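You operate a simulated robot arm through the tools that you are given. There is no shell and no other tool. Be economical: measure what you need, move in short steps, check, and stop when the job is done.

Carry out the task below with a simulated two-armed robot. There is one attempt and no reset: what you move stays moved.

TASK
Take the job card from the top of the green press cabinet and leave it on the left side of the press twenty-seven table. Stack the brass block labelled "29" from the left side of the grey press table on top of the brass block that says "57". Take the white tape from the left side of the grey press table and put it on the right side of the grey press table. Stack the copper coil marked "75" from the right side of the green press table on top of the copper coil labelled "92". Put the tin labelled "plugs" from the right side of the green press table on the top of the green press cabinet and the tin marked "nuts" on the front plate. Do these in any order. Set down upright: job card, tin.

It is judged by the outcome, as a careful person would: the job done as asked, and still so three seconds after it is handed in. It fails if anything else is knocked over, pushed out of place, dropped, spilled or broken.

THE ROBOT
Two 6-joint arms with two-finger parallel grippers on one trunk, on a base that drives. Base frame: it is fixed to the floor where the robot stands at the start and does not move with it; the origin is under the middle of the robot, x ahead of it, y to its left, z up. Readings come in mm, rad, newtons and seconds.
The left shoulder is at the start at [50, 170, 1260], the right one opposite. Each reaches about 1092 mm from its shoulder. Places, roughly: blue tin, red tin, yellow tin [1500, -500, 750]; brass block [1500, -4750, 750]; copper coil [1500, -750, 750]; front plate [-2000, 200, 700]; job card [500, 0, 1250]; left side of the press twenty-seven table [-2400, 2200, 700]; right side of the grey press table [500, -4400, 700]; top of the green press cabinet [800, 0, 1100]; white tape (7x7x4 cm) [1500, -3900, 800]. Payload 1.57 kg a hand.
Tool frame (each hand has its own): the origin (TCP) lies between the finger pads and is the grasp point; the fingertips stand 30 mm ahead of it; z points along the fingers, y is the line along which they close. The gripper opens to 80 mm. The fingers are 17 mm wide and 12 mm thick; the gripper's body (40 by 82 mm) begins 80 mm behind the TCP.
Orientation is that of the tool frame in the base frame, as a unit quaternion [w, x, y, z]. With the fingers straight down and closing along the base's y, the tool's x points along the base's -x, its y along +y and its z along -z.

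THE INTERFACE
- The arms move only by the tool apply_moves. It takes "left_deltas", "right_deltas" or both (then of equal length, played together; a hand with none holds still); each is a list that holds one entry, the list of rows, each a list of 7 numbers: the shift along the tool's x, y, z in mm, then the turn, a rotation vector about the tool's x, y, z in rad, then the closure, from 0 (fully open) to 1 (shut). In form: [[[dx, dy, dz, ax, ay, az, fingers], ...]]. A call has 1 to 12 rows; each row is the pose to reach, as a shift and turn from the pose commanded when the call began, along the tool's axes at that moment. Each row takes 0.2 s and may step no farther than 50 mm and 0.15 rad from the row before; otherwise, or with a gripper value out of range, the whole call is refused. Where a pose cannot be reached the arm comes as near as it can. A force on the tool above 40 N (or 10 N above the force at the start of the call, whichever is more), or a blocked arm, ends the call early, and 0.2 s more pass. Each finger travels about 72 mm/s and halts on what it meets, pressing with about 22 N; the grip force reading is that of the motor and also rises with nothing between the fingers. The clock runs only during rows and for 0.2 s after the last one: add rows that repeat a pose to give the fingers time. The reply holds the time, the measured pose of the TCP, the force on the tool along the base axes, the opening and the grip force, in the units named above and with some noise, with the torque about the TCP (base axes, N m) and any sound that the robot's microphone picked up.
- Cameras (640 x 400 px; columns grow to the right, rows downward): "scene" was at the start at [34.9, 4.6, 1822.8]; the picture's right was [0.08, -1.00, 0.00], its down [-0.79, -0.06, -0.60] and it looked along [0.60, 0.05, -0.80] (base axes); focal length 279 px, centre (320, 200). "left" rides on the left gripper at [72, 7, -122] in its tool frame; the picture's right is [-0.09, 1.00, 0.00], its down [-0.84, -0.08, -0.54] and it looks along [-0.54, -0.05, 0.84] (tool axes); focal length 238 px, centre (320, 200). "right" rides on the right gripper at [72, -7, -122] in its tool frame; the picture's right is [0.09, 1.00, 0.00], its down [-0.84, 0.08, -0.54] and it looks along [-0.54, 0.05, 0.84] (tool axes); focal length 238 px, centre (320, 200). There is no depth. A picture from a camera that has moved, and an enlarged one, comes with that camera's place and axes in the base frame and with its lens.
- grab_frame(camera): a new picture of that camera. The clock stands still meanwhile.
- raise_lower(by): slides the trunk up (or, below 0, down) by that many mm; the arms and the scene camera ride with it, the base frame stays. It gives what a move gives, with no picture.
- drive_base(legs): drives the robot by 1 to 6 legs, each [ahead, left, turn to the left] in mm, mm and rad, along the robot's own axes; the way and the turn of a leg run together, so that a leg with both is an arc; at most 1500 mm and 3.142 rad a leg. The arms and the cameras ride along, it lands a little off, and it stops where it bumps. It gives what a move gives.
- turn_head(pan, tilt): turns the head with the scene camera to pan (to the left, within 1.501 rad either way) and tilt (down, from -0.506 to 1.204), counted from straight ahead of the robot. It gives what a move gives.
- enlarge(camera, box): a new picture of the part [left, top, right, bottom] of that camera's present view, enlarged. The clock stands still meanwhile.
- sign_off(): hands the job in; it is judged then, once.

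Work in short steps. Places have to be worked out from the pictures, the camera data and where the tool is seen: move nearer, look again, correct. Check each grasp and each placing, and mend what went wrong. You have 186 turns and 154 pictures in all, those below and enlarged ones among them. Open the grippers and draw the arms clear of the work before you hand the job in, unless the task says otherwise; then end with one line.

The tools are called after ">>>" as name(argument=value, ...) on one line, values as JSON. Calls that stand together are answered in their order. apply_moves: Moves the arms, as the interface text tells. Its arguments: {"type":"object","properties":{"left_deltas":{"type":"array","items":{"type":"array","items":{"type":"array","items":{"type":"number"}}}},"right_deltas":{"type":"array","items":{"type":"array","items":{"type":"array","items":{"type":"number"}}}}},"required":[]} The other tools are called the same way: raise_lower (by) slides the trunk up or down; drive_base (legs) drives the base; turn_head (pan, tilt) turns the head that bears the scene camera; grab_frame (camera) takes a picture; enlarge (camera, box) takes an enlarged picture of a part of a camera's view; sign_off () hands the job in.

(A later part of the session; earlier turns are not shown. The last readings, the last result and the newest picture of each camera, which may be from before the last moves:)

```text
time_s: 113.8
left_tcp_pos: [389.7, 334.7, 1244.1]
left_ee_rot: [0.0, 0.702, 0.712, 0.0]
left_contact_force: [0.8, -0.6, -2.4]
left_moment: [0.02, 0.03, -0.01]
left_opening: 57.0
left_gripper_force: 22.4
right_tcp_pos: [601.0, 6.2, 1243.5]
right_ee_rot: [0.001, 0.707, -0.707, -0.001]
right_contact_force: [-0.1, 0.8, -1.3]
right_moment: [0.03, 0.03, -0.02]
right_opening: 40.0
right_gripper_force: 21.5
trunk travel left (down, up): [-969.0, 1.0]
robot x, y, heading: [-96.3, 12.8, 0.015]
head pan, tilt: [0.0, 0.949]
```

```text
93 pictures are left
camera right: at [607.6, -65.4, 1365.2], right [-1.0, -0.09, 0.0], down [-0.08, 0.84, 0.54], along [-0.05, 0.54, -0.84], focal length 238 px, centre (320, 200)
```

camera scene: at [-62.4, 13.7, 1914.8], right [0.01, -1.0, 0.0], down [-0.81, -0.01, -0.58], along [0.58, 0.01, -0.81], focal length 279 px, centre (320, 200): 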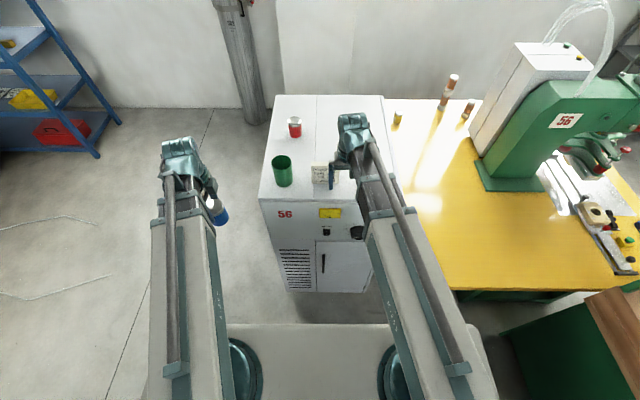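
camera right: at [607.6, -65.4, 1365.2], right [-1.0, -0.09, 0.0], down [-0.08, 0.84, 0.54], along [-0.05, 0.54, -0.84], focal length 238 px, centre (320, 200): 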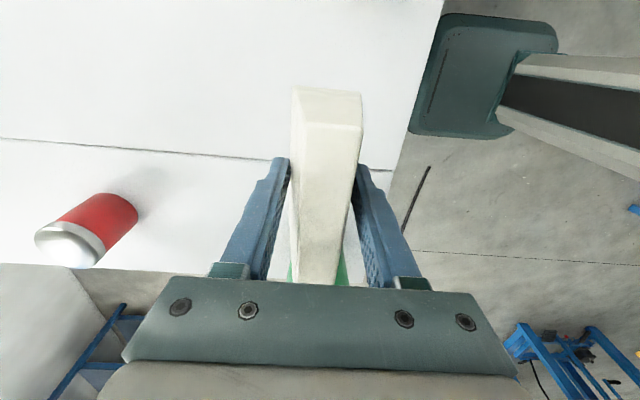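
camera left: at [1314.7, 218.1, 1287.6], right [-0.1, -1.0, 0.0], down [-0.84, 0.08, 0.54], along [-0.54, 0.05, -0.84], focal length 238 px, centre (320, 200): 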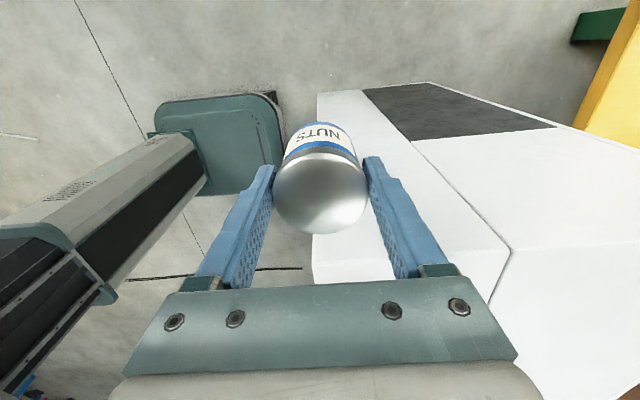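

Held firmly and upright. I back straight away from the cabinet, turn left 90° and look toward the other stations.

>>> drive_base(legs=[[-450, 0, 0], [0, 0, 1.571]])

>>> turn_head(pan=1.2, tilt=0.45)

>>> grab_frame(camera="scene")

>>> turn_head(pan=0.4, tilt=0.4)

>>> grab_frame(camera="scene")

```text
time_s: 120.4
left_tcp_pos: [-867.5, 492.2, 1243.3]
left_ee_rot: [0.0, -0.006, 1.0, 0.0]
left_contact_force: [-0.7, 0.8, -3.1]
left_moment: [0.0, 0.01, -0.02]
left_opening: 57.1
left_gripper_force: 22.3
right_tcp_pos: [-538.3, 704.4, 1244.6]
right_ee_rot: [0.001, 1.0, 0.0, -0.001]
right_contact_force: [0.1, 0.0, -1.3]
right_moment: [-0.03, -0.01, -0.04]
right_opening: 39.9
right_gripper_force: 21.3
trunk travel left (down, up): [-969.0, 1.0]
robot x, y, heading: [-546.8, 9.8, 1.584]
head pan, tilt: [0.0, 0.949]
```

```text
time_s: 121.8
left_tcp_pos: [-866.2, 492.9, 1243.0]
left_ee_rot: [0.0, -0.006, 1.0, 0.001]
left_contact_force: [0.5, 0.2, -2.4]
left_moment: [0.01, 0.02, -0.02]
left_opening: 57.3
left_gripper_force: 21.9
right_tcp_pos: [-538.4, 704.9, 1242.8]
right_ee_rot: [0.0, 1.0, 0.0, 0.001]
right_contact_force: [-0.2, -0.2, -0.5]
right_moment: [-0.01, 0.01, 0.0]
right_opening: 39.9
right_gripper_force: 21.5
trunk travel left (down, up): [-969.0, 1.0]
robot x, y, heading: [-543.1, 10.2, 1.587]
head pan, tilt: [1.201, 0.45]
```

```text
92 pictures are left
camera scene: at [-631.6, -0.4, 1956.7], right [0.35, 0.94, 0.0], down [0.41, -0.15, -0.9], along [-0.84, 0.31, -0.44], focal length 279 px, centre (320, 200)
```

scene: 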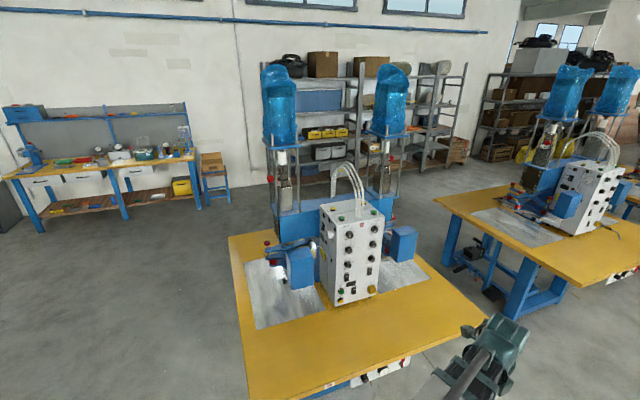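

```text
time_s: 122.9
left_tcp_pos: [-866.2, 493.7, 1243.1]
left_ee_rot: [0.001, -0.006, 1.0, 0.0]
left_contact_force: [0.4, -0.5, -3.3]
left_moment: [-0.03, 0.01, 0.02]
left_opening: 57.4
left_gripper_force: 22.4
right_tcp_pos: [-536.5, 704.9, 1244.4]
right_ee_rot: [0.001, 1.0, 0.001, 0.0]
right_contact_force: [-0.1, 0.0, -1.5]
right_moment: [0.0, -0.01, -0.03]
right_opening: 39.7
right_gripper_force: 22.1
trunk travel left (down, up): [-969.0, 1.0]
robot x, y, heading: [-551.2, 13.5, 1.584]
head pan, tilt: [0.4, 0.4]
```

```text
91 pictures are left
camera scene: at [-582.8, 52.3, 1961.4], right [0.92, 0.4, 0.0], down [0.16, -0.36, -0.92], along [-0.37, 0.84, -0.39], focal length 279 px, centre (320, 200)
```

scene: 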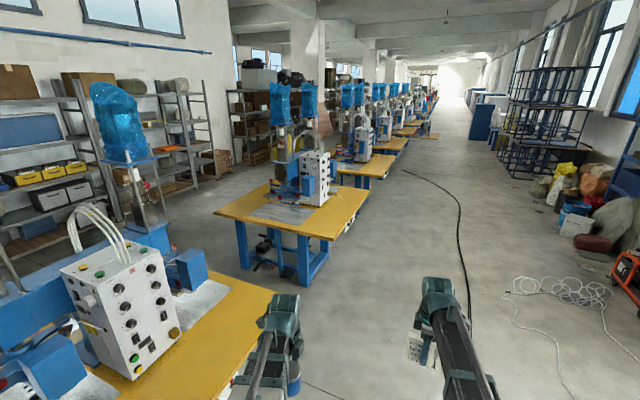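

Table 1 (front plate at ≈(-1850…-2000,230)) and table 2 beyond it are identified. I go to table 1's -y side, facing +y.

>>> drive_base(legs=[[-700, 0, -0.014], [0, 1350, 0]])

>>> turn_head(pan=0, tilt=0.6)

>>> grab_frame(camera="scene")

```text
time_s: 133.1
left_tcp_pos: [-2205.4, -200.2, 1242.4]
left_ee_rot: [0.0, 0.001, 1.0, 0.0]
left_contact_force: [0.4, 0.2, -1.8]
left_moment: [0.0, -0.01, -0.01]
left_opening: 57.1
left_gripper_force: 21.5
right_tcp_pos: [-1871.3, 8.2, 1243.1]
right_ee_rot: [0.002, 1.0, -0.008, 0.001]
right_contact_force: [0.2, -0.7, -1.5]
right_moment: [-0.02, 0.02, 0.0]
right_opening: 39.7
right_gripper_force: 21.9
trunk travel left (down, up): [-969.0, 1.0]
robot x, y, heading: [-1895.8, -688.2, 1.567]
head pan, tilt: [0.4, 0.4]
```

```text
time_s: 133.9
left_tcp_pos: [-2204.3, -198.7, 1244.5]
left_ee_rot: [0.0, 0.002, 1.0, 0.002]
left_contact_force: [1.2, 1.0, -2.7]
left_moment: [-0.03, 0.01, 0.0]
left_opening: 57.2
left_gripper_force: 22.0
right_tcp_pos: [-1871.4, 8.2, 1244.4]
right_ee_rot: [0.001, 1.0, -0.008, 0.0]
right_contact_force: [0.2, -0.3, -1.7]
right_moment: [-0.01, 0.0, 0.02]
right_opening: 39.4
right_gripper_force: 22.2
trunk travel left (down, up): [-969.0, 1.0]
robot x, y, heading: [-1891.5, -684.6, 1.573]
head pan, tilt: [0.0, 0.6]
```

```text
90 pictures are left
camera scene: at [-1891.0, -641.1, 1943.2], right [1.0, 0.0, 0.0], down [0.0, -0.56, -0.83], along [0.0, 0.83, -0.56], focal length 279 px, centre (320, 200)
```

scene: 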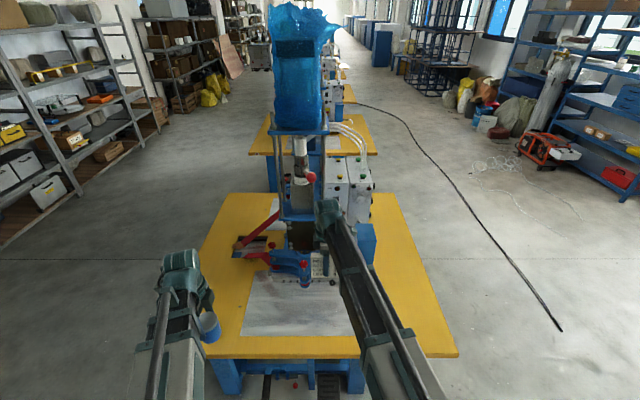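

The front plate spans x -2235…-1735, y 50…320 free. I bring the left hand with the nuts tin over (-2080,140) and retract the right hand with the card off the table.

>>> apply_moves(left_deltas=[[[-14, 38, 0, 0, 0, 0, 0.6], [-28, 76, 0, 0, 0, 0, 0.6], [-42, 114, 0, 0, 0, 0, 0.6], [-56, 152, 0, 0, 0, 0, 0.6], [-70, 190, 0, 0, 0, 0, 0.6], [-84, 228, 0, 0, 0, 0, 0.6], [-98, 266, 0, 0, 0, 0, 0.6], [-112, 304, 0, 0, 0, 0, 0.6], [-125, 340, 0, 0, 0, 0, 0.6], [-125, 340, 0, 0, 0, 0, 0.6]]], right_deltas=[[[0, 25, 0, 0, 0, 0, 0.85], [0, 50, 0, 0, 0, 0, 0.85], [0, 75, 0, 0, 0, 0, 0.85], [0, 100, 0, 0, 0, 0, 0.85], [0, 125, 0, 0, 0, 0, 0.85], [0, 150, 0, 0, 0, 0, 0.85], [0, 175, 0, 0, 0, 0, 0.85], [0, 200, 0, 0, 0, 0, 0.85], [0, 223, 0, 0, 0, 0, 0.85], [0, 223, 0, 0, 0, 0, 0.85]]])

>>> grab_frame(camera="scene")

>>> grab_frame(camera="left")

```text
time_s: 136.1
left_tcp_pos: [-2078.9, 138.6, 1243.7]
left_ee_rot: [0.0, 0.0, 1.0, 0.001]
left_contact_force: [-0.4, 0.1, -2.7]
left_moment: [-0.04, 0.02, 0.02]
left_opening: 57.2
left_gripper_force: 22.0
right_tcp_pos: [-1877.1, -214.6, 1244.6]
right_ee_rot: [0.0, 1.0, -0.007, 0.001]
right_contact_force: [-0.5, 0.1, -1.8]
right_moment: [0.0, 0.0, 0.03]
right_opening: 39.6
right_gripper_force: 22.2
trunk travel left (down, up): [-969.0, 1.0]
robot x, y, heading: [-1889.4, -690.4, 1.573]
head pan, tilt: [0.0, 0.6]
```

```text
89 pictures are left
camera scene: at [-1891.1, -641.3, 1943.2], right [1.0, 0.0, 0.0], down [0.0, -0.57, -0.82], along [0.0, 0.82, -0.57], focal length 279 px, centre (320, 200)
```

scene: 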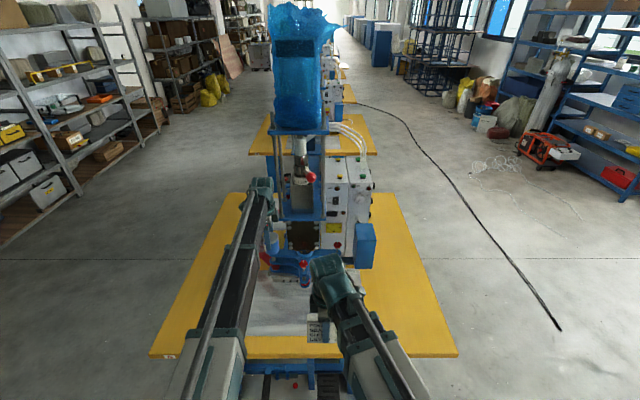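

```text
88 pictures are left
camera left: at [-2150.4, 145.0, 1365.5], right [0.09, 1.0, 0.0], down [0.84, -0.08, 0.54], along [0.54, -0.05, -0.84], focal length 238 px, centre (320, 200)
```

left: 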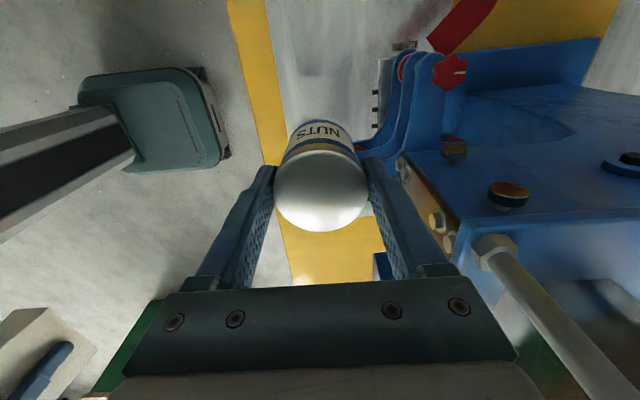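

I inspect the tooling near the plate before lowering.

>>> enlarge(camera="scene", box=[220, 190, 400, 350])

```text
2.50 times, centred on (310, 270) of scene
camera zoom: at [-1891.1, -641.3, 1943.2], right [1.0, 0.0, 0.0], down [0.0, -0.57, -0.82], along [0.0, 0.82, -0.57], focal length 697 px, centre (345, 25)
```

zoom: 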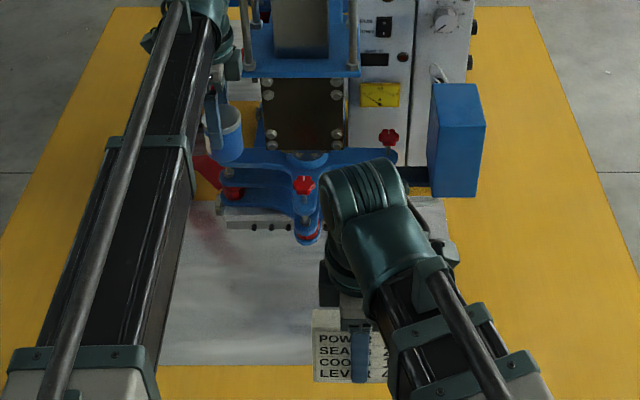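

Tooling starts at y≈290, so y≈120 is clear. I pull the left hand back 20 mm and lower to near the plate.

>>> apply_moves(left_deltas=[[[0, -20, 0, 0, 0, 0, 0.6], [0, -20, 0, 0, 0, 0, 0.6]]])

>>> raise_lower(by=-400)

>>> grab_frame(camera="left")

>>> grab_frame(camera="scene")

```text
time_s: 136.7
left_tcp_pos: [-2078.4, 121.0, 1242.9]
left_ee_rot: [0.0, 0.0, 1.0, 0.0]
left_contact_force: [-0.1, 0.1, -1.9]
left_moment: [-0.04, 0.02, -0.04]
left_opening: 57.2
left_gripper_force: 21.7
right_tcp_pos: [-1875.3, -214.9, 1243.8]
right_ee_rot: [0.0, 1.0, -0.008, 0.0]
right_contact_force: [-0.1, 0.4, 0.1]
right_moment: [-0.04, 0.01, 0.01]
right_opening: 39.3
right_gripper_force: 21.7
trunk travel left (down, up): [-969.0, 1.0]
robot x, y, heading: [-1891.2, -691.1, 1.571]
head pan, tilt: [0.0, 0.6]
```

```text
time_s: 140.6
left_tcp_pos: [-2079.1, 119.9, 843.7]
left_ee_rot: [0.0, 0.001, 1.0, 0.002]
left_contact_force: [0.5, 0.5, -2.3]
left_moment: [-0.01, -0.01, -0.02]
left_opening: 57.1
left_gripper_force: 21.8
right_tcp_pos: [-1875.1, -215.6, 844.0]
right_ee_rot: [0.002, 1.0, -0.007, 0.0]
right_contact_force: [-0.5, 0.1, -0.6]
right_moment: [0.0, 0.0, -0.03]
right_opening: 39.5
right_gripper_force: 22.4
trunk travel left (down, up): [-569.0, 401.0]
robot x, y, heading: [-1891.2, -690.2, 1.565]
head pan, tilt: [0.0, 0.6]
```

```text
86 pictures are left
camera left: at [-2150.5, 125.2, 965.4], right [0.09, 1.0, 0.0], down [0.84, -0.08, 0.54], along [0.54, -0.05, -0.84], focal length 238 px, centre (320, 200)
```

left: 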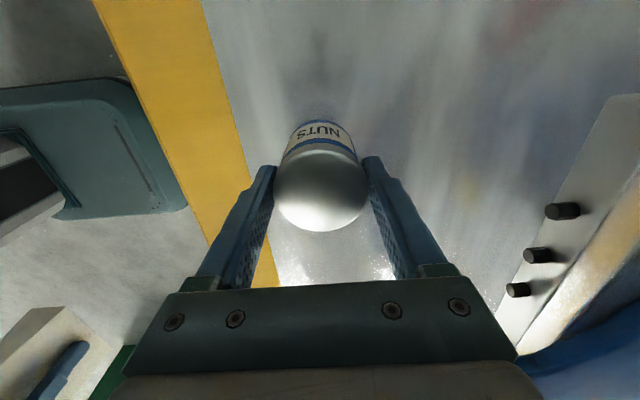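

```text
85 pictures are left
camera scene: at [-1890.7, -641.2, 1543.2], right [1.0, 0.0, 0.0], down [0.0, -0.57, -0.82], along [0.0, 0.82, -0.57], focal length 279 px, centre (320, 200)
```

scene: 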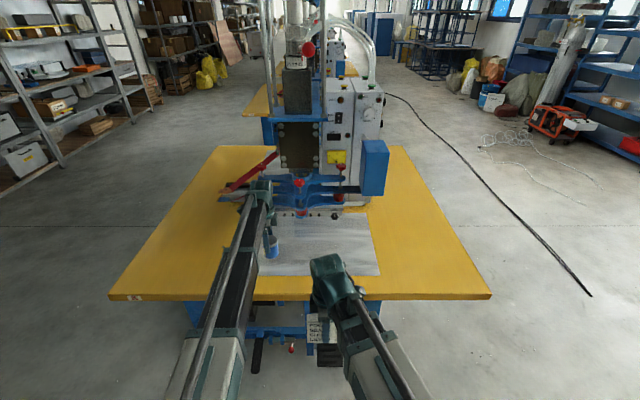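

The tin hovers well over the plate. I lower further with small final steps.

>>> raise_lower(by=-32)

>>> raise_lower(by=-5)

```text
time_s: 141.3
left_tcp_pos: [-2079.1, 120.6, 810.7]
left_ee_rot: [-0.001, 0.0, 1.0, 0.002]
left_contact_force: [-0.1, 0.3, -3.0]
left_moment: [0.01, 0.0, -0.02]
left_opening: 57.5
left_gripper_force: 21.8
right_tcp_pos: [-1876.0, -214.8, 811.3]
right_ee_rot: [0.001, 1.0, -0.008, 0.0]
right_contact_force: [-0.2, -0.1, -0.7]
right_moment: [0.01, -0.01, -0.02]
right_opening: 39.6
right_gripper_force: 22.4
trunk travel left (down, up): [-537.0, 433.0]
robot x, y, heading: [-1890.3, -691.2, 1.568]
head pan, tilt: [0.0, 0.6]
```

```text
time_s: 141.9
left_tcp_pos: [-2078.6, 119.4, 807.2]
left_ee_rot: [0.001, 0.001, 1.0, 0.002]
left_contact_force: [-0.3, 5.5, 17.3]
left_moment: [-0.18, -0.06, 0.03]
left_opening: 57.5
left_gripper_force: 22.0
right_tcp_pos: [-1875.9, -215.6, 807.9]
right_ee_rot: [0.0, 1.0, -0.008, 0.0]
right_contact_force: [-0.2, 0.8, -0.8]
right_moment: [0.01, -0.01, 0.03]
right_opening: 39.9
right_gripper_force: 22.0
trunk travel left (down, up): [-532.0, 438.0]
robot x, y, heading: [-1891.4, -687.3, 1.568]
head pan, tilt: [0.0, 0.6]
```

Contact (17 N): the tin stands on the plate. Open the left gripper, raise, and check.

>>> apply_moves(left_deltas=[[[0, 0, 0, 0, 0, 0, 0.4], [0, 0, 0, 0, 0, 0, 0.2], [0, 0, 0, 0, 0, 0, 0], [0, 0, 0, 0, 0, 0, 0]]])

>>> raise_lower(by=250)

>>> grab_frame(camera="left")

>>> grab_frame(camera="right")

```text
time_s: 142.9
left_tcp_pos: [-2079.0, 119.6, 806.5]
left_ee_rot: [0.0, 0.002, 1.0, 0.001]
left_contact_force: [-1.0, -0.3, 0.2]
left_moment: [0.0, 0.0, 0.01]
left_opening: 80.0
left_gripper_force: 0.0
right_tcp_pos: [-1874.5, -216.2, 807.9]
right_ee_rot: [0.001, 1.0, -0.007, 0.0]
right_contact_force: [0.0, -0.6, -1.0]
right_moment: [-0.01, 0.01, -0.02]
right_opening: 39.7
right_gripper_force: 22.3
trunk travel left (down, up): [-532.0, 438.0]
robot x, y, heading: [-1890.1, -688.0, 1.57]
head pan, tilt: [0.0, 0.6]
```

```text
time_s: 145.5
left_tcp_pos: [-2078.4, 119.0, 1056.4]
left_ee_rot: [0.0, 0.001, 1.0, 0.001]
left_contact_force: [-0.3, -0.4, -0.4]
left_moment: [0.02, 0.02, 0.01]
left_opening: 80.0
left_gripper_force: 0.0
right_tcp_pos: [-1875.8, -214.9, 1056.3]
right_ee_rot: [0.001, 1.0, -0.008, 0.0]
right_contact_force: [0.0, 0.9, -1.0]
right_moment: [0.01, -0.01, 0.04]
right_opening: 39.5
right_gripper_force: 22.0
trunk travel left (down, up): [-782.0, 188.0]
robot x, y, heading: [-1891.6, -688.9, 1.566]
head pan, tilt: [0.0, 0.6]
```

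```text
84 pictures are left
camera left: at [-2150.5, 125.2, 1178.4], right [0.09, 1.0, 0.0], down [0.84, -0.08, 0.54], along [0.54, -0.05, -0.84], focal length 238 px, centre (320, 200)
```

left: 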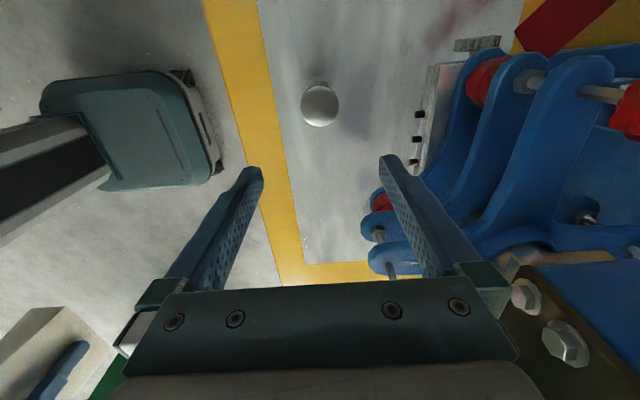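

```text
83 pictures are left
camera right: at [-1803.7, -208.4, 1178.4], right [0.08, -1.0, 0.0], down [-0.84, -0.06, 0.54], along [-0.54, -0.04, -0.84], focal length 238 px, centre (320, 200)
```

right: 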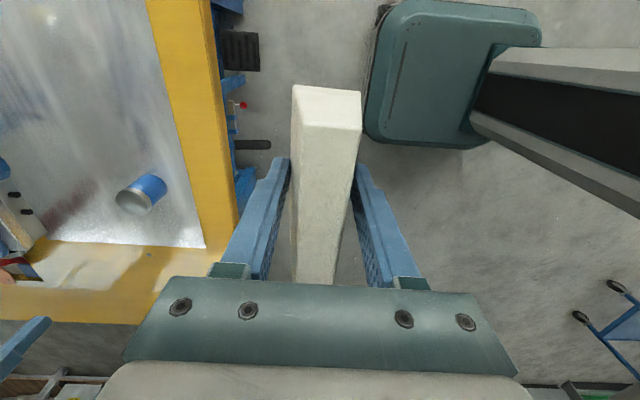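

Nuts tin stands on the plate, card still held. I retract the left hand and drive around to the -x side of table 2.

>>> apply_moves(left_deltas=[[[0, -45, 0, 0, 0, 0, 0], [0, -90, 0, 0, 0, 0, 0], [0, -135, 0, 0, 0, 0, 0], [0, -180, 0, 0, 0, 0, 0], [0, -225, 0, 0, 0, 0, 0], [0, -270, 0, 0, 0, 0, 0], [0, -300, 0, 0, 0, 0, 0]]])

>>> drive_base(legs=[[0, 1350, 0], [1450, 0, 0], [1450, 0, 0]])

>>> turn_head(pan=-1.2, tilt=0.5)

>>> grab_frame(camera="scene")

```text
time_s: 147.1
left_tcp_pos: [-2079.9, -183.0, 1056.9]
left_ee_rot: [0.0, 0.001, 1.0, 0.002]
left_contact_force: [0.0, -0.1, -0.1]
left_moment: [-0.01, -0.02, 0.01]
left_opening: 80.0
left_gripper_force: 0.1
right_tcp_pos: [-1875.1, -215.7, 1056.9]
right_ee_rot: [0.001, 1.0, -0.008, 0.0]
right_contact_force: [-0.1, 0.6, -0.8]
right_moment: [0.05, 0.03, 0.0]
right_opening: 39.4
right_gripper_force: 22.1
trunk travel left (down, up): [-782.0, 188.0]
robot x, y, heading: [-1889.2, -686.6, 1.565]
head pan, tilt: [0.0, 0.6]
```

```text
time_s: 167.3
left_tcp_pos: [-3472.7, 2695.9, 1056.0]
left_ee_rot: [0.0, -0.008, 1.0, 0.0]
left_contact_force: [0.0, 0.0, 0.9]
left_moment: [-0.02, 0.02, 0.03]
left_opening: 79.8
left_gripper_force: 0.1
right_tcp_pos: [-3267.1, 2664.5, 1056.9]
right_ee_rot: [0.001, 1.0, 0.001, 0.0]
right_contact_force: [0.5, 0.7, -0.8]
right_moment: [-0.02, -0.02, 0.04]
right_opening: 39.3
right_gripper_force: 21.8
trunk travel left (down, up): [-782.0, 188.0]
robot x, y, heading: [-3273.6, 2195.5, 1.587]
head pan, tilt: [0.0, 0.6]
```

```text
time_s: 168.8
left_tcp_pos: [-3471.5, 2694.5, 1057.9]
left_ee_rot: [-0.001, -0.009, 1.0, 0.002]
left_contact_force: [-0.1, 0.2, -0.1]
left_moment: [-0.01, 0.0, -0.03]
left_opening: 80.2
left_gripper_force: 0.1
right_tcp_pos: [-3267.1, 2663.7, 1056.8]
right_ee_rot: [0.0, 1.0, 0.003, 0.0]
right_contact_force: [-0.7, -0.6, -1.7]
right_moment: [-0.05, 0.0, -0.01]
right_opening: 39.0
right_gripper_force: 22.5
trunk travel left (down, up): [-782.0, 188.0]
robot x, y, heading: [-3270.9, 2188.7, 1.588]
head pan, tilt: [-1.201, 0.499]
```

```text
82 pictures are left
camera scene: at [-3188.8, 2184.1, 1765.3], right [0.38, -0.93, 0.0], down [-0.44, -0.18, -0.88], along [0.81, 0.33, -0.48], focal length 279 px, centre (320, 200)
```

scene: 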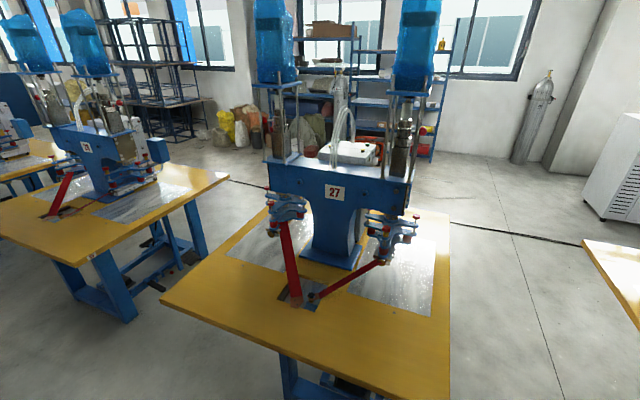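

Number plate "27" confirmed on this table; its near strip (x -2580…-2245, y≈2200) is free. I turn to face +x and move a bit closer.

>>> drive_base(legs=[[0, 0, -1.588], [100, 0, 0]])

>>> turn_head(pan=0, tilt=0.75)

>>> grab_frame(camera="scene")

```text
time_s: 173.7
left_tcp_pos: [-2668.5, 2386.1, 1055.8]
left_ee_rot: [0.0, 0.704, 0.71, 0.0]
left_contact_force: [1.0, 0.3, -0.3]
left_moment: [-0.01, 0.04, -0.01]
left_opening: 79.8
left_gripper_force: 0.0
right_tcp_pos: [-2700.2, 2180.6, 1055.8]
right_ee_rot: [-0.001, -0.705, 0.709, 0.002]
right_contact_force: [-0.1, -0.4, -1.7]
right_moment: [0.01, 0.04, -0.05]
right_opening: 39.0
right_gripper_force: 21.7
trunk travel left (down, up): [-782.0, 188.0]
robot x, y, heading: [-3171.5, 2189.8, 0.012]
head pan, tilt: [-1.201, 0.499]
```

```text
time_s: 175.1
left_tcp_pos: [-2670.6, 2385.2, 1056.5]
left_ee_rot: [0.001, 0.704, 0.71, 0.001]
left_contact_force: [0.6, -0.6, 0.4]
left_moment: [0.04, 0.0, -0.02]
left_opening: 80.1
left_gripper_force: 0.0
right_tcp_pos: [-2701.3, 2181.5, 1055.8]
right_ee_rot: [-0.001, -0.706, 0.708, 0.001]
right_contact_force: [-0.5, 0.3, -1.3]
right_moment: [0.04, 0.01, -0.01]
right_opening: 39.0
right_gripper_force: 21.7
trunk travel left (down, up): [-782.0, 188.0]
robot x, y, heading: [-3173.3, 2190.1, 0.008]
head pan, tilt: [0.0, 0.75]
```

```text
81 pictures are left
camera scene: at [-3130.9, 2190.9, 1743.3], right [0.01, -1.0, 0.0], down [-0.68, -0.01, -0.73], along [0.73, 0.01, -0.68], focal length 279 px, centre (320, 200)
```

scene: 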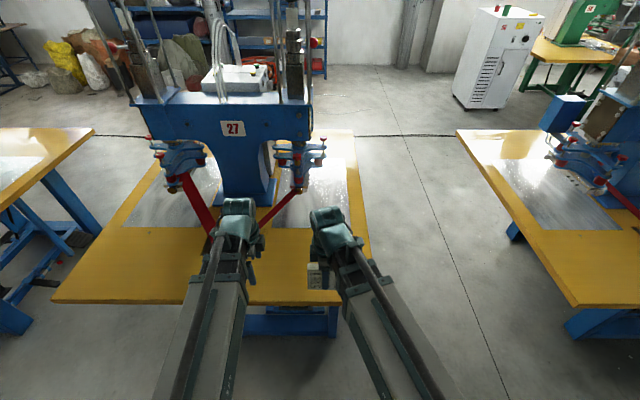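

I extend the right hand 280 mm over the table strip and pull the left back 40 mm, then lower.

>>> apply_moves(left_deltas=[[[0, -20, 0, 0, 0, 0, 0], [0, -40, 0, 0, 0, 0, 0], [0, -40, 0, 0, 0, 0, 0], [0, -40, 0, 0, 0, 0, 0], [0, -40, 0, 0, 0, 0, 0], [0, -40, 0, 0, 0, 0, 0], [0, -40, 0, 0, 0, 0, 0], [0, -40, 0, 0, 0, 0, 0]]], right_deltas=[[[0, -40, 0, 0, 0, 0, 0.85], [0, -80, 0, 0, 0, 0, 0.85], [0, -120, 0, 0, 0, 0, 0.85], [0, -160, 0, 0, 0, 0, 0.85], [0, -200, 0, 0, 0, 0, 0.85], [0, -240, 0, 0, 0, 0, 0.85], [0, -280, 0, 0, 0, 0, 0.85], [0, -280, 0, 0, 0, 0, 0.85]]])

>>> raise_lower(by=-230)

>>> grab_frame(camera="right")

>>> grab_frame(camera="scene")

```text
time_s: 176.9
left_tcp_pos: [-2709.3, 2385.2, 1057.8]
left_ee_rot: [0.001, 0.704, 0.71, 0.002]
left_contact_force: [0.6, -0.1, -0.7]
left_moment: [-0.01, 0.01, -0.01]
left_opening: 80.1
left_gripper_force: 0.0
right_tcp_pos: [-2420.4, 2179.7, 1056.7]
right_ee_rot: [-0.001, -0.705, 0.709, 0.001]
right_contact_force: [0.5, -0.6, -0.6]
right_moment: [-0.04, -0.01, -0.03]
right_opening: 39.2
right_gripper_force: 22.5
trunk travel left (down, up): [-782.0, 188.0]
robot x, y, heading: [-3174.4, 2193.5, 0.009]
head pan, tilt: [0.0, 0.75]
```

```text
time_s: 179.4
left_tcp_pos: [-2708.6, 2384.8, 827.0]
left_ee_rot: [0.001, 0.704, 0.71, 0.001]
left_contact_force: [0.3, -0.7, -0.6]
left_moment: [0.02, 0.02, 0.01]
left_opening: 80.1
left_gripper_force: 0.1
right_tcp_pos: [-2420.6, 2180.2, 827.6]
right_ee_rot: [0.0, -0.706, 0.708, 0.0]
right_contact_force: [0.6, -0.7, -0.6]
right_moment: [-0.02, -0.01, -0.01]
right_opening: 39.1
right_gripper_force: 22.3
trunk travel left (down, up): [-552.0, 418.0]
robot x, y, heading: [-3175.8, 2190.0, 0.006]
head pan, tilt: [0.0, 0.75]
```

```text
80 pictures are left
camera right: at [-2414.0, 2109.1, 948.5], right [-1.0, -0.09, 0.0], down [-0.07, 0.84, 0.54], along [-0.05, 0.54, -0.84], focal length 238 px, centre (320, 200)
```

right: 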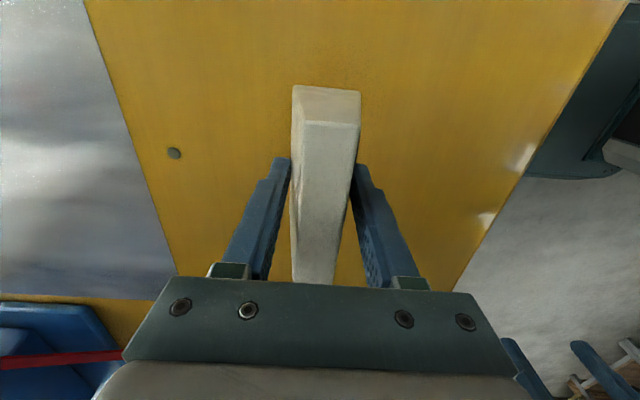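

```text
79 pictures are left
camera scene: at [-3130.9, 2190.9, 1513.3], right [0.01, -1.0, 0.0], down [-0.68, -0.01, -0.73], along [0.73, 0.01, -0.68], focal length 279 px, centre (320, 200)
```

scene: 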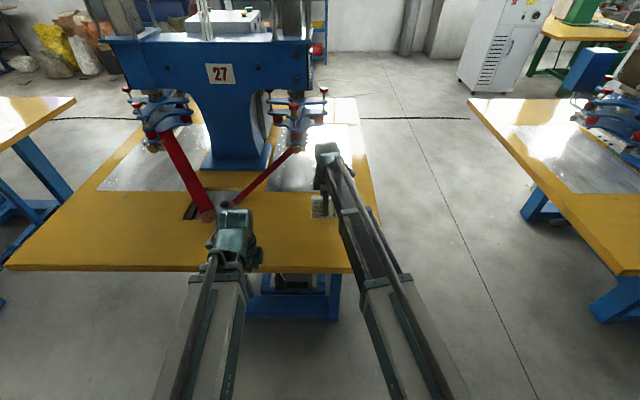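

Clear spot under the card. I lower in small steps until contact.

>>> raise_lower(by=-24)

>>> raise_lower(by=-5)

```text
time_s: 180.1
left_tcp_pos: [-2708.2, 2384.9, 802.4]
left_ee_rot: [0.001, 0.704, 0.71, 0.001]
left_contact_force: [0.4, 0.2, 0.0]
left_moment: [-0.03, -0.01, 0.0]
left_opening: 80.1
left_gripper_force: 0.1
right_tcp_pos: [-2420.8, 2179.5, 803.1]
right_ee_rot: [0.0, -0.706, 0.708, 0.0]
right_contact_force: [-0.1, -0.3, -1.0]
right_moment: [0.01, 0.0, -0.02]
right_opening: 39.1
right_gripper_force: 21.9
trunk travel left (down, up): [-528.0, 442.0]
robot x, y, heading: [-3176.1, 2189.6, 0.014]
head pan, tilt: [0.0, 0.75]
```

```text
time_s: 180.6
left_tcp_pos: [-2709.7, 2385.7, 796.5]
left_ee_rot: [0.001, 0.703, 0.711, 0.002]
left_contact_force: [-1.0, 1.0, 0.6]
left_moment: [-0.02, -0.02, -0.02]
left_opening: 79.9
left_gripper_force: 0.0
right_tcp_pos: [-2420.8, 2180.2, 797.7]
right_ee_rot: [0.0, -0.706, 0.709, 0.0]
right_contact_force: [-0.2, -0.1, -1.7]
right_moment: [0.0, 0.02, -0.03]
right_opening: 38.9
right_gripper_force: 22.4
trunk travel left (down, up): [-523.0, 447.0]
robot x, y, heading: [-3171.9, 2188.6, 0.012]
head pan, tilt: [0.0, 0.75]
```

>>> raise_lower(by=-3)

>>> raise_lower(by=-3)

```text
time_s: 181.1
left_tcp_pos: [-2709.2, 2386.3, 795.4]
left_ee_rot: [0.001, 0.704, 0.71, 0.0]
left_contact_force: [-0.3, -0.6, -0.8]
left_moment: [0.04, -0.01, 0.01]
left_opening: 80.1
left_gripper_force: 0.0
right_tcp_pos: [-2420.2, 2180.0, 794.9]
right_ee_rot: [0.0, -0.706, 0.708, 0.001]
right_contact_force: [0.3, -0.6, -0.9]
right_moment: [0.0, -0.03, 0.03]
right_opening: 39.2
right_gripper_force: 22.2
trunk travel left (down, up): [-520.0, 450.0]
robot x, y, heading: [-3178.6, 2191.1, 0.01]
head pan, tilt: [0.0, 0.75]
```

```text
time_s: 181.6
left_tcp_pos: [-2709.0, 2384.9, 791.4]
left_ee_rot: [0.001, 0.704, 0.71, 0.002]
left_contact_force: [0.0, -0.7, -0.7]
left_moment: [0.0, 0.0, -0.04]
left_opening: 80.0
left_gripper_force: 0.0
right_tcp_pos: [-2420.4, 2179.5, 791.0]
right_ee_rot: [0.0, -0.706, 0.708, 0.0]
right_contact_force: [0.0, 1.0, -1.2]
right_moment: [-0.01, -0.01, -0.01]
right_opening: 39.1
right_gripper_force: 22.0
trunk travel left (down, up): [-517.0, 453.0]
robot x, y, heading: [-3176.3, 2194.4, 0.004]
head pan, tilt: [0.0, 0.75]
```

No contact yet; continue down.

>>> raise_lower(by=-3)

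>>> raise_lower(by=-3)

>>> enlarge(camera="scene", box=[290, 140, 380, 240])

```text
time_s: 182.2
left_tcp_pos: [-2709.2, 2384.6, 789.0]
left_ee_rot: [0.0, 0.704, 0.71, 0.001]
left_contact_force: [-0.2, 0.2, 0.0]
left_moment: [-0.02, -0.03, -0.01]
left_opening: 79.6
left_gripper_force: 0.1
right_tcp_pos: [-2420.8, 2179.4, 788.6]
right_ee_rot: [0.0, -0.706, 0.709, 0.0]
right_contact_force: [0.3, 0.2, -1.1]
right_moment: [-0.06, -0.01, -0.01]
right_opening: 39.2
right_gripper_force: 21.4
trunk travel left (down, up): [-514.0, 456.0]
robot x, y, heading: [-3173.8, 2189.7, 0.01]
head pan, tilt: [0.0, 0.75]
```

```text
time_s: 182.7
left_tcp_pos: [-2710.0, 2386.0, 786.4]
left_ee_rot: [0.002, 0.704, 0.71, 0.001]
left_contact_force: [-0.3, 0.0, -0.4]
left_moment: [0.0, -0.01, -0.02]
left_opening: 79.9
left_gripper_force: 0.1
right_tcp_pos: [-2420.8, 2180.1, 787.2]
right_ee_rot: [0.0, -0.706, 0.708, 0.0]
right_contact_force: [5.6, -0.3, 25.2]
right_moment: [-0.03, -0.22, 0.01]
right_opening: 39.4
right_gripper_force: 22.0
trunk travel left (down, up): [-511.0, 459.0]
robot x, y, heading: [-3173.2, 2189.7, 0.014]
head pan, tilt: [0.0, 0.75]
```

```text
4.00 times, centred on (335, 190) of scene
camera zoom: at [-3132.8, 2191.0, 1472.7], right [0.01, -1.0, 0.0], down [-0.68, -0.01, -0.73], along [0.73, 0.01, -0.68], focal length 1115 px, centre (260, 240)
```

zoom: 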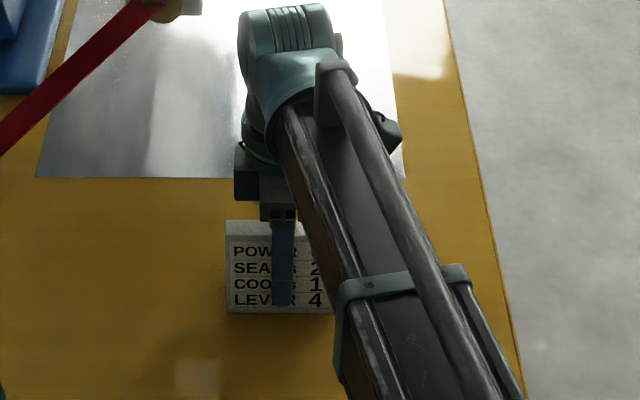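

Contact (25 N): the card stands on the table. Open and lift.

>>> apply_moves(right_deltas=[[[0, 0, 0, 0, 0, 0, 0.6], [0, 0, 0, 0, 0, 0, 0.4], [0, 0, 0, 0, 0, 0, 0.2], [0, 0, 0, 0, 0, 0, 0], [0, 0, 0, 0, 0, 0, 0]]])

>>> raise_lower(by=250)

>>> grab_frame(camera="right")

>>> enlarge(camera="scene", box=[270, 160, 400, 290])

```text
time_s: 183.9
left_tcp_pos: [-2709.2, 2384.6, 786.6]
left_ee_rot: [0.002, 0.704, 0.71, 0.001]
left_contact_force: [0.3, -0.4, -0.3]
left_moment: [0.02, 0.04, 0.01]
left_opening: 79.8
left_gripper_force: 0.1
right_tcp_pos: [-2420.3, 2178.7, 786.1]
right_ee_rot: [0.0, -0.706, 0.708, 0.001]
right_contact_force: [0.1, -0.3, -0.2]
right_moment: [0.01, -0.01, 0.0]
right_opening: 79.8
right_gripper_force: 0.1
trunk travel left (down, up): [-511.0, 459.0]
robot x, y, heading: [-3176.1, 2191.3, 0.017]
head pan, tilt: [0.0, 0.75]
```

```text
time_s: 186.5
left_tcp_pos: [-2709.1, 2384.8, 1035.3]
left_ee_rot: [0.001, 0.704, 0.71, 0.002]
left_contact_force: [1.2, -0.4, -0.7]
left_moment: [-0.02, -0.02, 0.02]
left_opening: 79.9
left_gripper_force: 0.1
right_tcp_pos: [-2421.1, 2180.2, 1035.9]
right_ee_rot: [-0.001, -0.706, 0.708, 0.0]
right_contact_force: [1.0, 0.0, 0.0]
right_moment: [0.01, 0.0, 0.01]
right_opening: 79.9
right_gripper_force: 0.0
trunk travel left (down, up): [-761.0, 209.0]
robot x, y, heading: [-3173.0, 2194.1, 0.01]
head pan, tilt: [0.0, 0.75]
```

```text
77 pictures are left
camera right: at [-2414.0, 2109.1, 1157.4], right [-1.0, -0.09, 0.0], down [-0.07, 0.84, 0.54], along [-0.05, 0.54, -0.84], focal length 238 px, centre (320, 200)
```

right: 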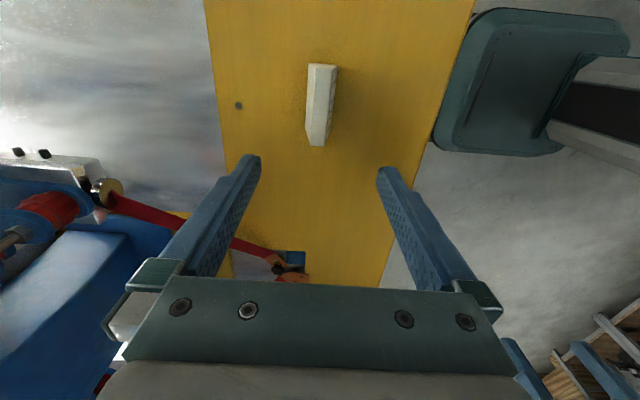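

```text
3.08 times, centred on (335, 225) of scene
camera zoom: at [-3130.8, 2190.9, 1722.3], right [0.01, -1.0, 0.0], down [-0.68, -0.01, -0.73], along [0.73, 0.01, -0.68], focal length 857 px, centre (274, 123)
```

zoom: 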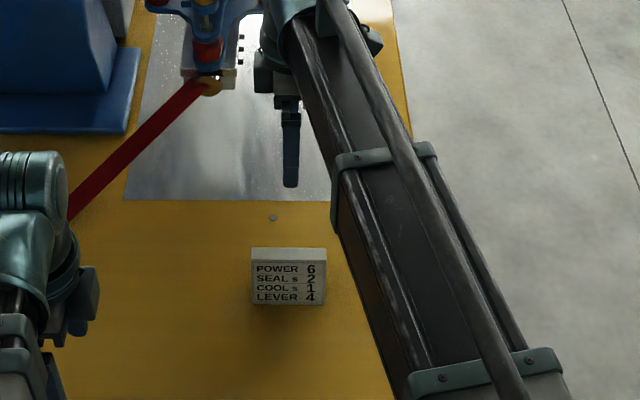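

Card stands upright on the press-27 table. Now to the grey press: retract the right hand, back off, turn to -y and drive down the aisle.

>>> apply_moves(right_deltas=[[[0, 45, 0, 0, 0, 0, 0], [0, 90, 0, 0, 0, 0, 0], [0, 135, 0, 0, 0, 0, 0], [0, 180, 0, 0, 0, 0, 0], [0, 225, 0, 0, 0, 0, 0], [0, 270, 0, 0, 0, 0, 0]]])

>>> drive_base(legs=[[-200, 0, 0], [0, 0, -1.58], [1480, 0, 0], [1480, 0, 0], [1480, 0, 0]])

>>> turn_head(pan=0.9, tilt=0.35)

>>> grab_frame(camera="scene")

```text
time_s: 187.9
left_tcp_pos: [-2710.0, 2385.0, 1035.1]
left_ee_rot: [0.002, 0.704, 0.71, 0.001]
left_contact_force: [0.0, -0.4, -0.3]
left_moment: [0.0, 0.02, 0.03]
left_opening: 80.3
left_gripper_force: 0.1
right_tcp_pos: [-2692.1, 2180.0, 1036.8]
right_ee_rot: [0.0, -0.705, 0.709, 0.0]
right_contact_force: [-0.3, 0.2, -0.6]
right_moment: [0.01, 0.01, 0.05]
right_opening: 79.9
right_gripper_force: 0.0
trunk travel left (down, up): [-761.0, 209.0]
robot x, y, heading: [-3174.3, 2188.3, 0.013]
head pan, tilt: [0.0, 0.75]
```

```text
time_s: 213.3
left_tcp_pos: [-3241.3, -2627.0, 1036.8]
left_ee_rot: [0.002, 1.0, -0.003, 0.0]
left_contact_force: [0.3, 0.5, -0.4]
left_moment: [-0.05, -0.01, 0.02]
left_opening: 80.1
left_gripper_force: 0.1
right_tcp_pos: [-3446.0, -2643.2, 1037.4]
right_ee_rot: [0.0, 0.009, 1.0, 0.001]
right_contact_force: [1.3, 0.5, 0.5]
right_moment: [0.0, -0.03, 0.03]
right_opening: 80.1
right_gripper_force: 0.1
trunk travel left (down, up): [-761.0, 209.0]
robot x, y, heading: [-3426.4, -2158.5, -1.577]
head pan, tilt: [0.0, 0.75]
stopped in leg 5: the robot was blocked; the commanded pose is now the measured one
```

```text
time_s: 214.5
left_tcp_pos: [-3240.1, -2627.1, 1035.0]
left_ee_rot: [0.002, 1.0, -0.003, 0.0]
left_contact_force: [0.2, -0.4, -0.4]
left_moment: [-0.01, -0.04, -0.04]
left_opening: 80.0
left_gripper_force: 0.0
right_tcp_pos: [-3445.8, -2645.2, 1035.7]
right_ee_rot: [0.0, 0.009, 1.0, 0.001]
right_contact_force: [0.5, 0.4, -0.1]
right_moment: [0.01, 0.02, -0.02]
right_opening: 80.1
right_gripper_force: 0.0
trunk travel left (down, up): [-761.0, 209.0]
robot x, y, heading: [-3431.4, -2157.0, -1.571]
head pan, tilt: [0.901, 0.351]
```

```text
75 pictures are left
camera scene: at [-3354.0, -2178.9, 1757.9], right [-0.63, -0.78, 0.0], down [-0.27, 0.22, -0.94], along [0.73, -0.59, -0.34], focal length 279 px, centre (320, 200)
```

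scene: 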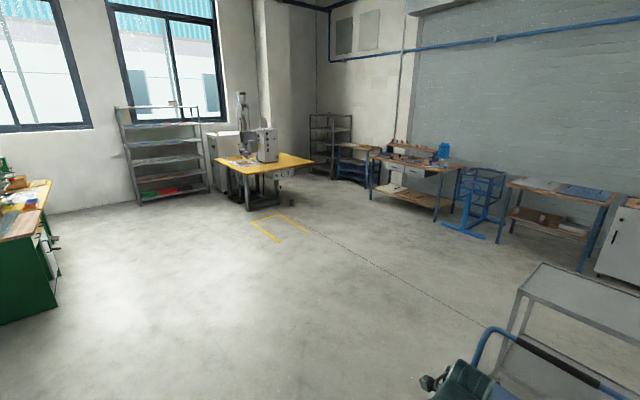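

The base was stopped by something (a trolley ahead). I look straight ahead and down.

>>> turn_head(pan=0, tilt=0.9)

>>> grab_frame(camera="scene")

```text
time_s: 215.7
left_tcp_pos: [-3240.8, -2627.8, 1035.4]
left_ee_rot: [0.001, 1.0, -0.003, 0.0]
left_contact_force: [-0.7, 0.1, 0.0]
left_moment: [-0.03, 0.0, 0.01]
left_opening: 80.1
left_gripper_force: 0.0
right_tcp_pos: [-3445.2, -2642.8, 1036.0]
right_ee_rot: [-0.001, 0.01, 1.0, 0.001]
right_contact_force: [-0.4, 0.2, 0.2]
right_moment: [-0.04, 0.0, -0.03]
right_opening: 80.3
right_gripper_force: 0.1
trunk travel left (down, up): [-761.0, 209.0]
robot x, y, heading: [-3424.8, -2162.7, -1.574]
head pan, tilt: [0.0, 0.901]
```

```text
74 pictures are left
camera scene: at [-3426.9, -2196.2, 1710.4], right [-1.0, 0.0, 0.0], down [0.0, 0.78, -0.62], along [0.0, -0.62, -0.78], focal length 279 px, centre (320, 200)
```

scene: 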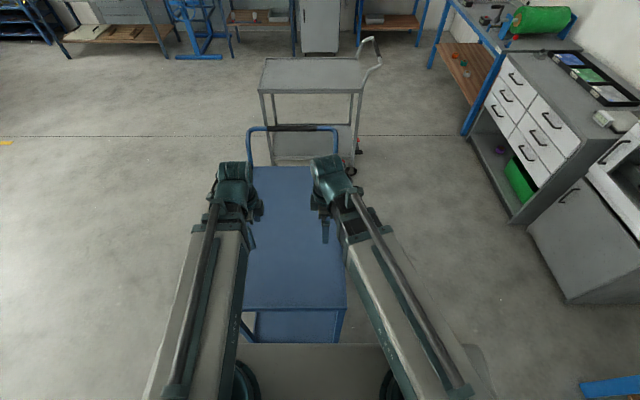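

An empty blue cart stands there; it just blocked me. I back off, strafe around it and head to the grey press table.

>>> drive_base(legs=[[-350, 0, 0], [0, 1300, 0], [650, 0, 0], [0, 1450, 0], [0, 1450, 0]])

>>> turn_head(pan=0.35, tilt=0.55)

>>> grab_frame(camera="scene")

```text
time_s: 241.0
left_tcp_pos: [980.6, -2919.6, 1035.1]
left_ee_rot: [0.002, 1.0, 0.004, 0.0]
left_contact_force: [-0.9, -0.1, -0.2]
left_moment: [-0.02, -0.02, 0.0]
left_opening: 79.9
left_gripper_force: 0.1
right_tcp_pos: [776.0, -2936.9, 1035.9]
right_ee_rot: [0.0, 0.003, 1.0, 0.0]
right_contact_force: [0.8, -0.1, -0.6]
right_moment: [-0.01, -0.02, 0.02]
right_opening: 79.9
right_gripper_force: 0.1
trunk travel left (down, up): [-761.0, 209.0]
robot x, y, heading: [784.8, -2451.9, -1.554]
head pan, tilt: [0.0, 0.901]
```

```text
time_s: 241.9
left_tcp_pos: [980.9, -2918.9, 1036.8]
left_ee_rot: [0.001, 1.0, 0.004, 0.001]
left_contact_force: [0.5, -0.5, 0.0]
left_moment: [0.0, -0.02, 0.0]
left_opening: 80.0
left_gripper_force: 0.1
right_tcp_pos: [775.2, -2937.2, 1034.6]
right_ee_rot: [-0.001, 0.002, 1.0, 0.002]
right_contact_force: [-0.8, 0.1, 0.1]
right_moment: [0.02, -0.01, 0.02]
right_opening: 80.0
right_gripper_force: 0.3
trunk travel left (down, up): [-761.0, 209.0]
robot x, y, heading: [782.6, -2451.0, -1.558]
head pan, tilt: [0.351, 0.55]
```

```text
73 pictures are left
camera scene: at [818.7, -2498.0, 1739.6], right [-0.94, -0.35, 0.0], down [-0.18, 0.49, -0.85], along [0.3, -0.8, -0.52], focal length 279 px, centre (320, 200)
```

scene: 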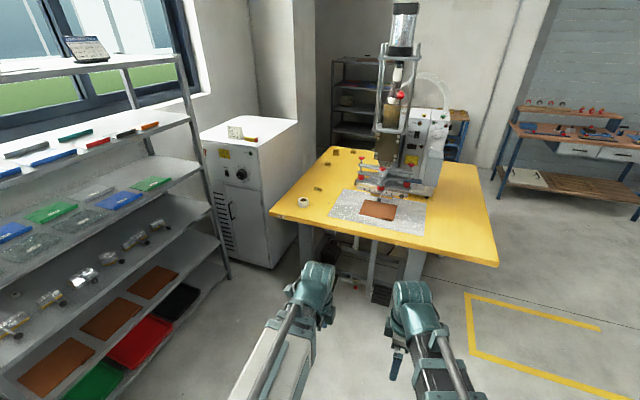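

>>> enlarge(camera="scene", box=[260, 130, 380, 225])

>>> enlarge(camera="scene", box=[340, 130, 510, 270])

```text
4.21 times, centred on (320, 178) of scene
camera zoom: at [818.7, -2498.0, 1739.6], right [-0.94, -0.35, 0.0], down [-0.18, 0.49, -0.85], along [0.3, -0.8, -0.52], focal length 1173 px, centre (320, 295)
```

zoom: 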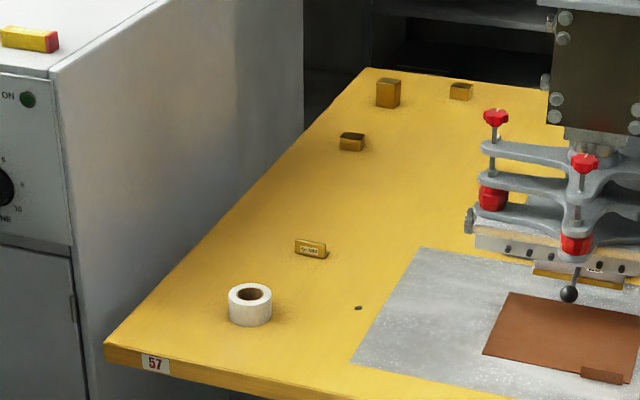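

```text
2.86 times, centred on (425, 200) of scene
camera zoom: at [818.7, -2498.0, 1739.6], right [-0.94, -0.35, 0.0], down [-0.18, 0.49, -0.85], along [0.3, -0.8, -0.52], focal length 796 px, centre (20, 200)
```

zoom: 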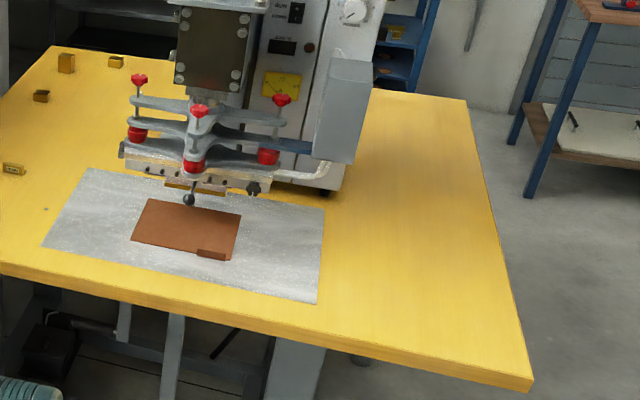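

I see the white tape at ≈(1466,-3893), four brass blocks toward the back (≈(1455,-4123), (1537,-4569), (1550,-4846), (1403,-4917)). First the tape with the left hand: drive so the left arm points at it.

>>> drive_base(legs=[[0, 480, -0.013], [740, 0, 0]])

>>> turn_head(pan=0.1, tilt=0.7)

>>> grab_frame(camera="scene")

>>> enlarge(camera="scene", box=[240, 100, 340, 200])

```text
time_s: 248.3
left_tcp_pos: [1455.9, -3661.8, 1034.8]
left_ee_rot: [0.001, 1.0, 0.001, -0.001]
left_contact_force: [0.0, 0.4, 0.1]
left_moment: [0.0, -0.01, -0.03]
left_opening: 79.9
left_gripper_force: 0.0
right_tcp_pos: [1252.4, -3678.3, 1035.3]
right_ee_rot: [-0.001, 0.006, 1.0, 0.001]
right_contact_force: [0.9, 0.4, 0.1]
right_moment: [-0.01, -0.03, -0.01]
right_opening: 80.1
right_gripper_force: 0.0
trunk travel left (down, up): [-761.0, 209.0]
robot x, y, heading: [1268.2, -3195.2, -1.565]
head pan, tilt: [0.351, 0.55]
```

```text
time_s: 249.1
left_tcp_pos: [1455.8, -3658.9, 1036.7]
left_ee_rot: [0.002, 1.0, 0.001, -0.001]
left_contact_force: [0.2, 0.8, -0.3]
left_moment: [-0.01, -0.01, 0.01]
left_opening: 79.8
left_gripper_force: 0.1
right_tcp_pos: [1253.4, -3678.3, 1034.9]
right_ee_rot: [-0.001, 0.007, 1.0, 0.0]
right_contact_force: [0.6, -0.2, -0.6]
right_moment: [-0.02, -0.02, -0.01]
right_opening: 79.8
right_gripper_force: 0.0
trunk travel left (down, up): [-761.0, 209.0]
robot x, y, heading: [1266.3, -3191.8, -1.567]
head pan, tilt: [0.099, 0.7]
```

```text
70 pictures are left
camera scene: at [1275.4, -3238.9, 1726.6], right [-0.99, -0.1, 0.0], down [-0.07, 0.64, -0.77], along [0.08, -0.76, -0.64], focal length 279 px, centre (320, 200)
```

scene: 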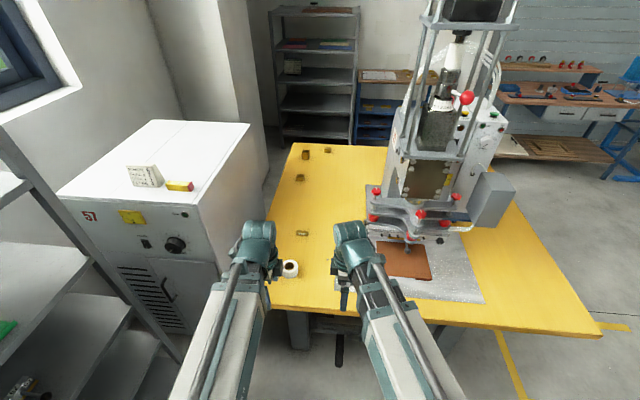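

```text
4.00 times, centred on (290, 150) of scene
camera zoom: at [1275.4, -3238.9, 1726.6], right [-0.99, -0.1, 0.0], down [-0.07, 0.64, -0.77], along [0.08, -0.76, -0.64], focal length 1115 px, centre (440, 400)
```

zoom: 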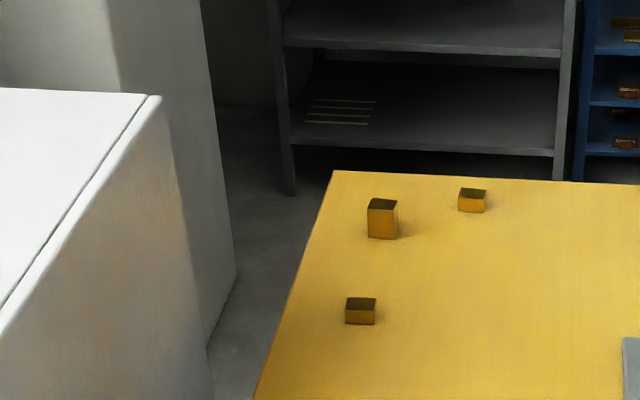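

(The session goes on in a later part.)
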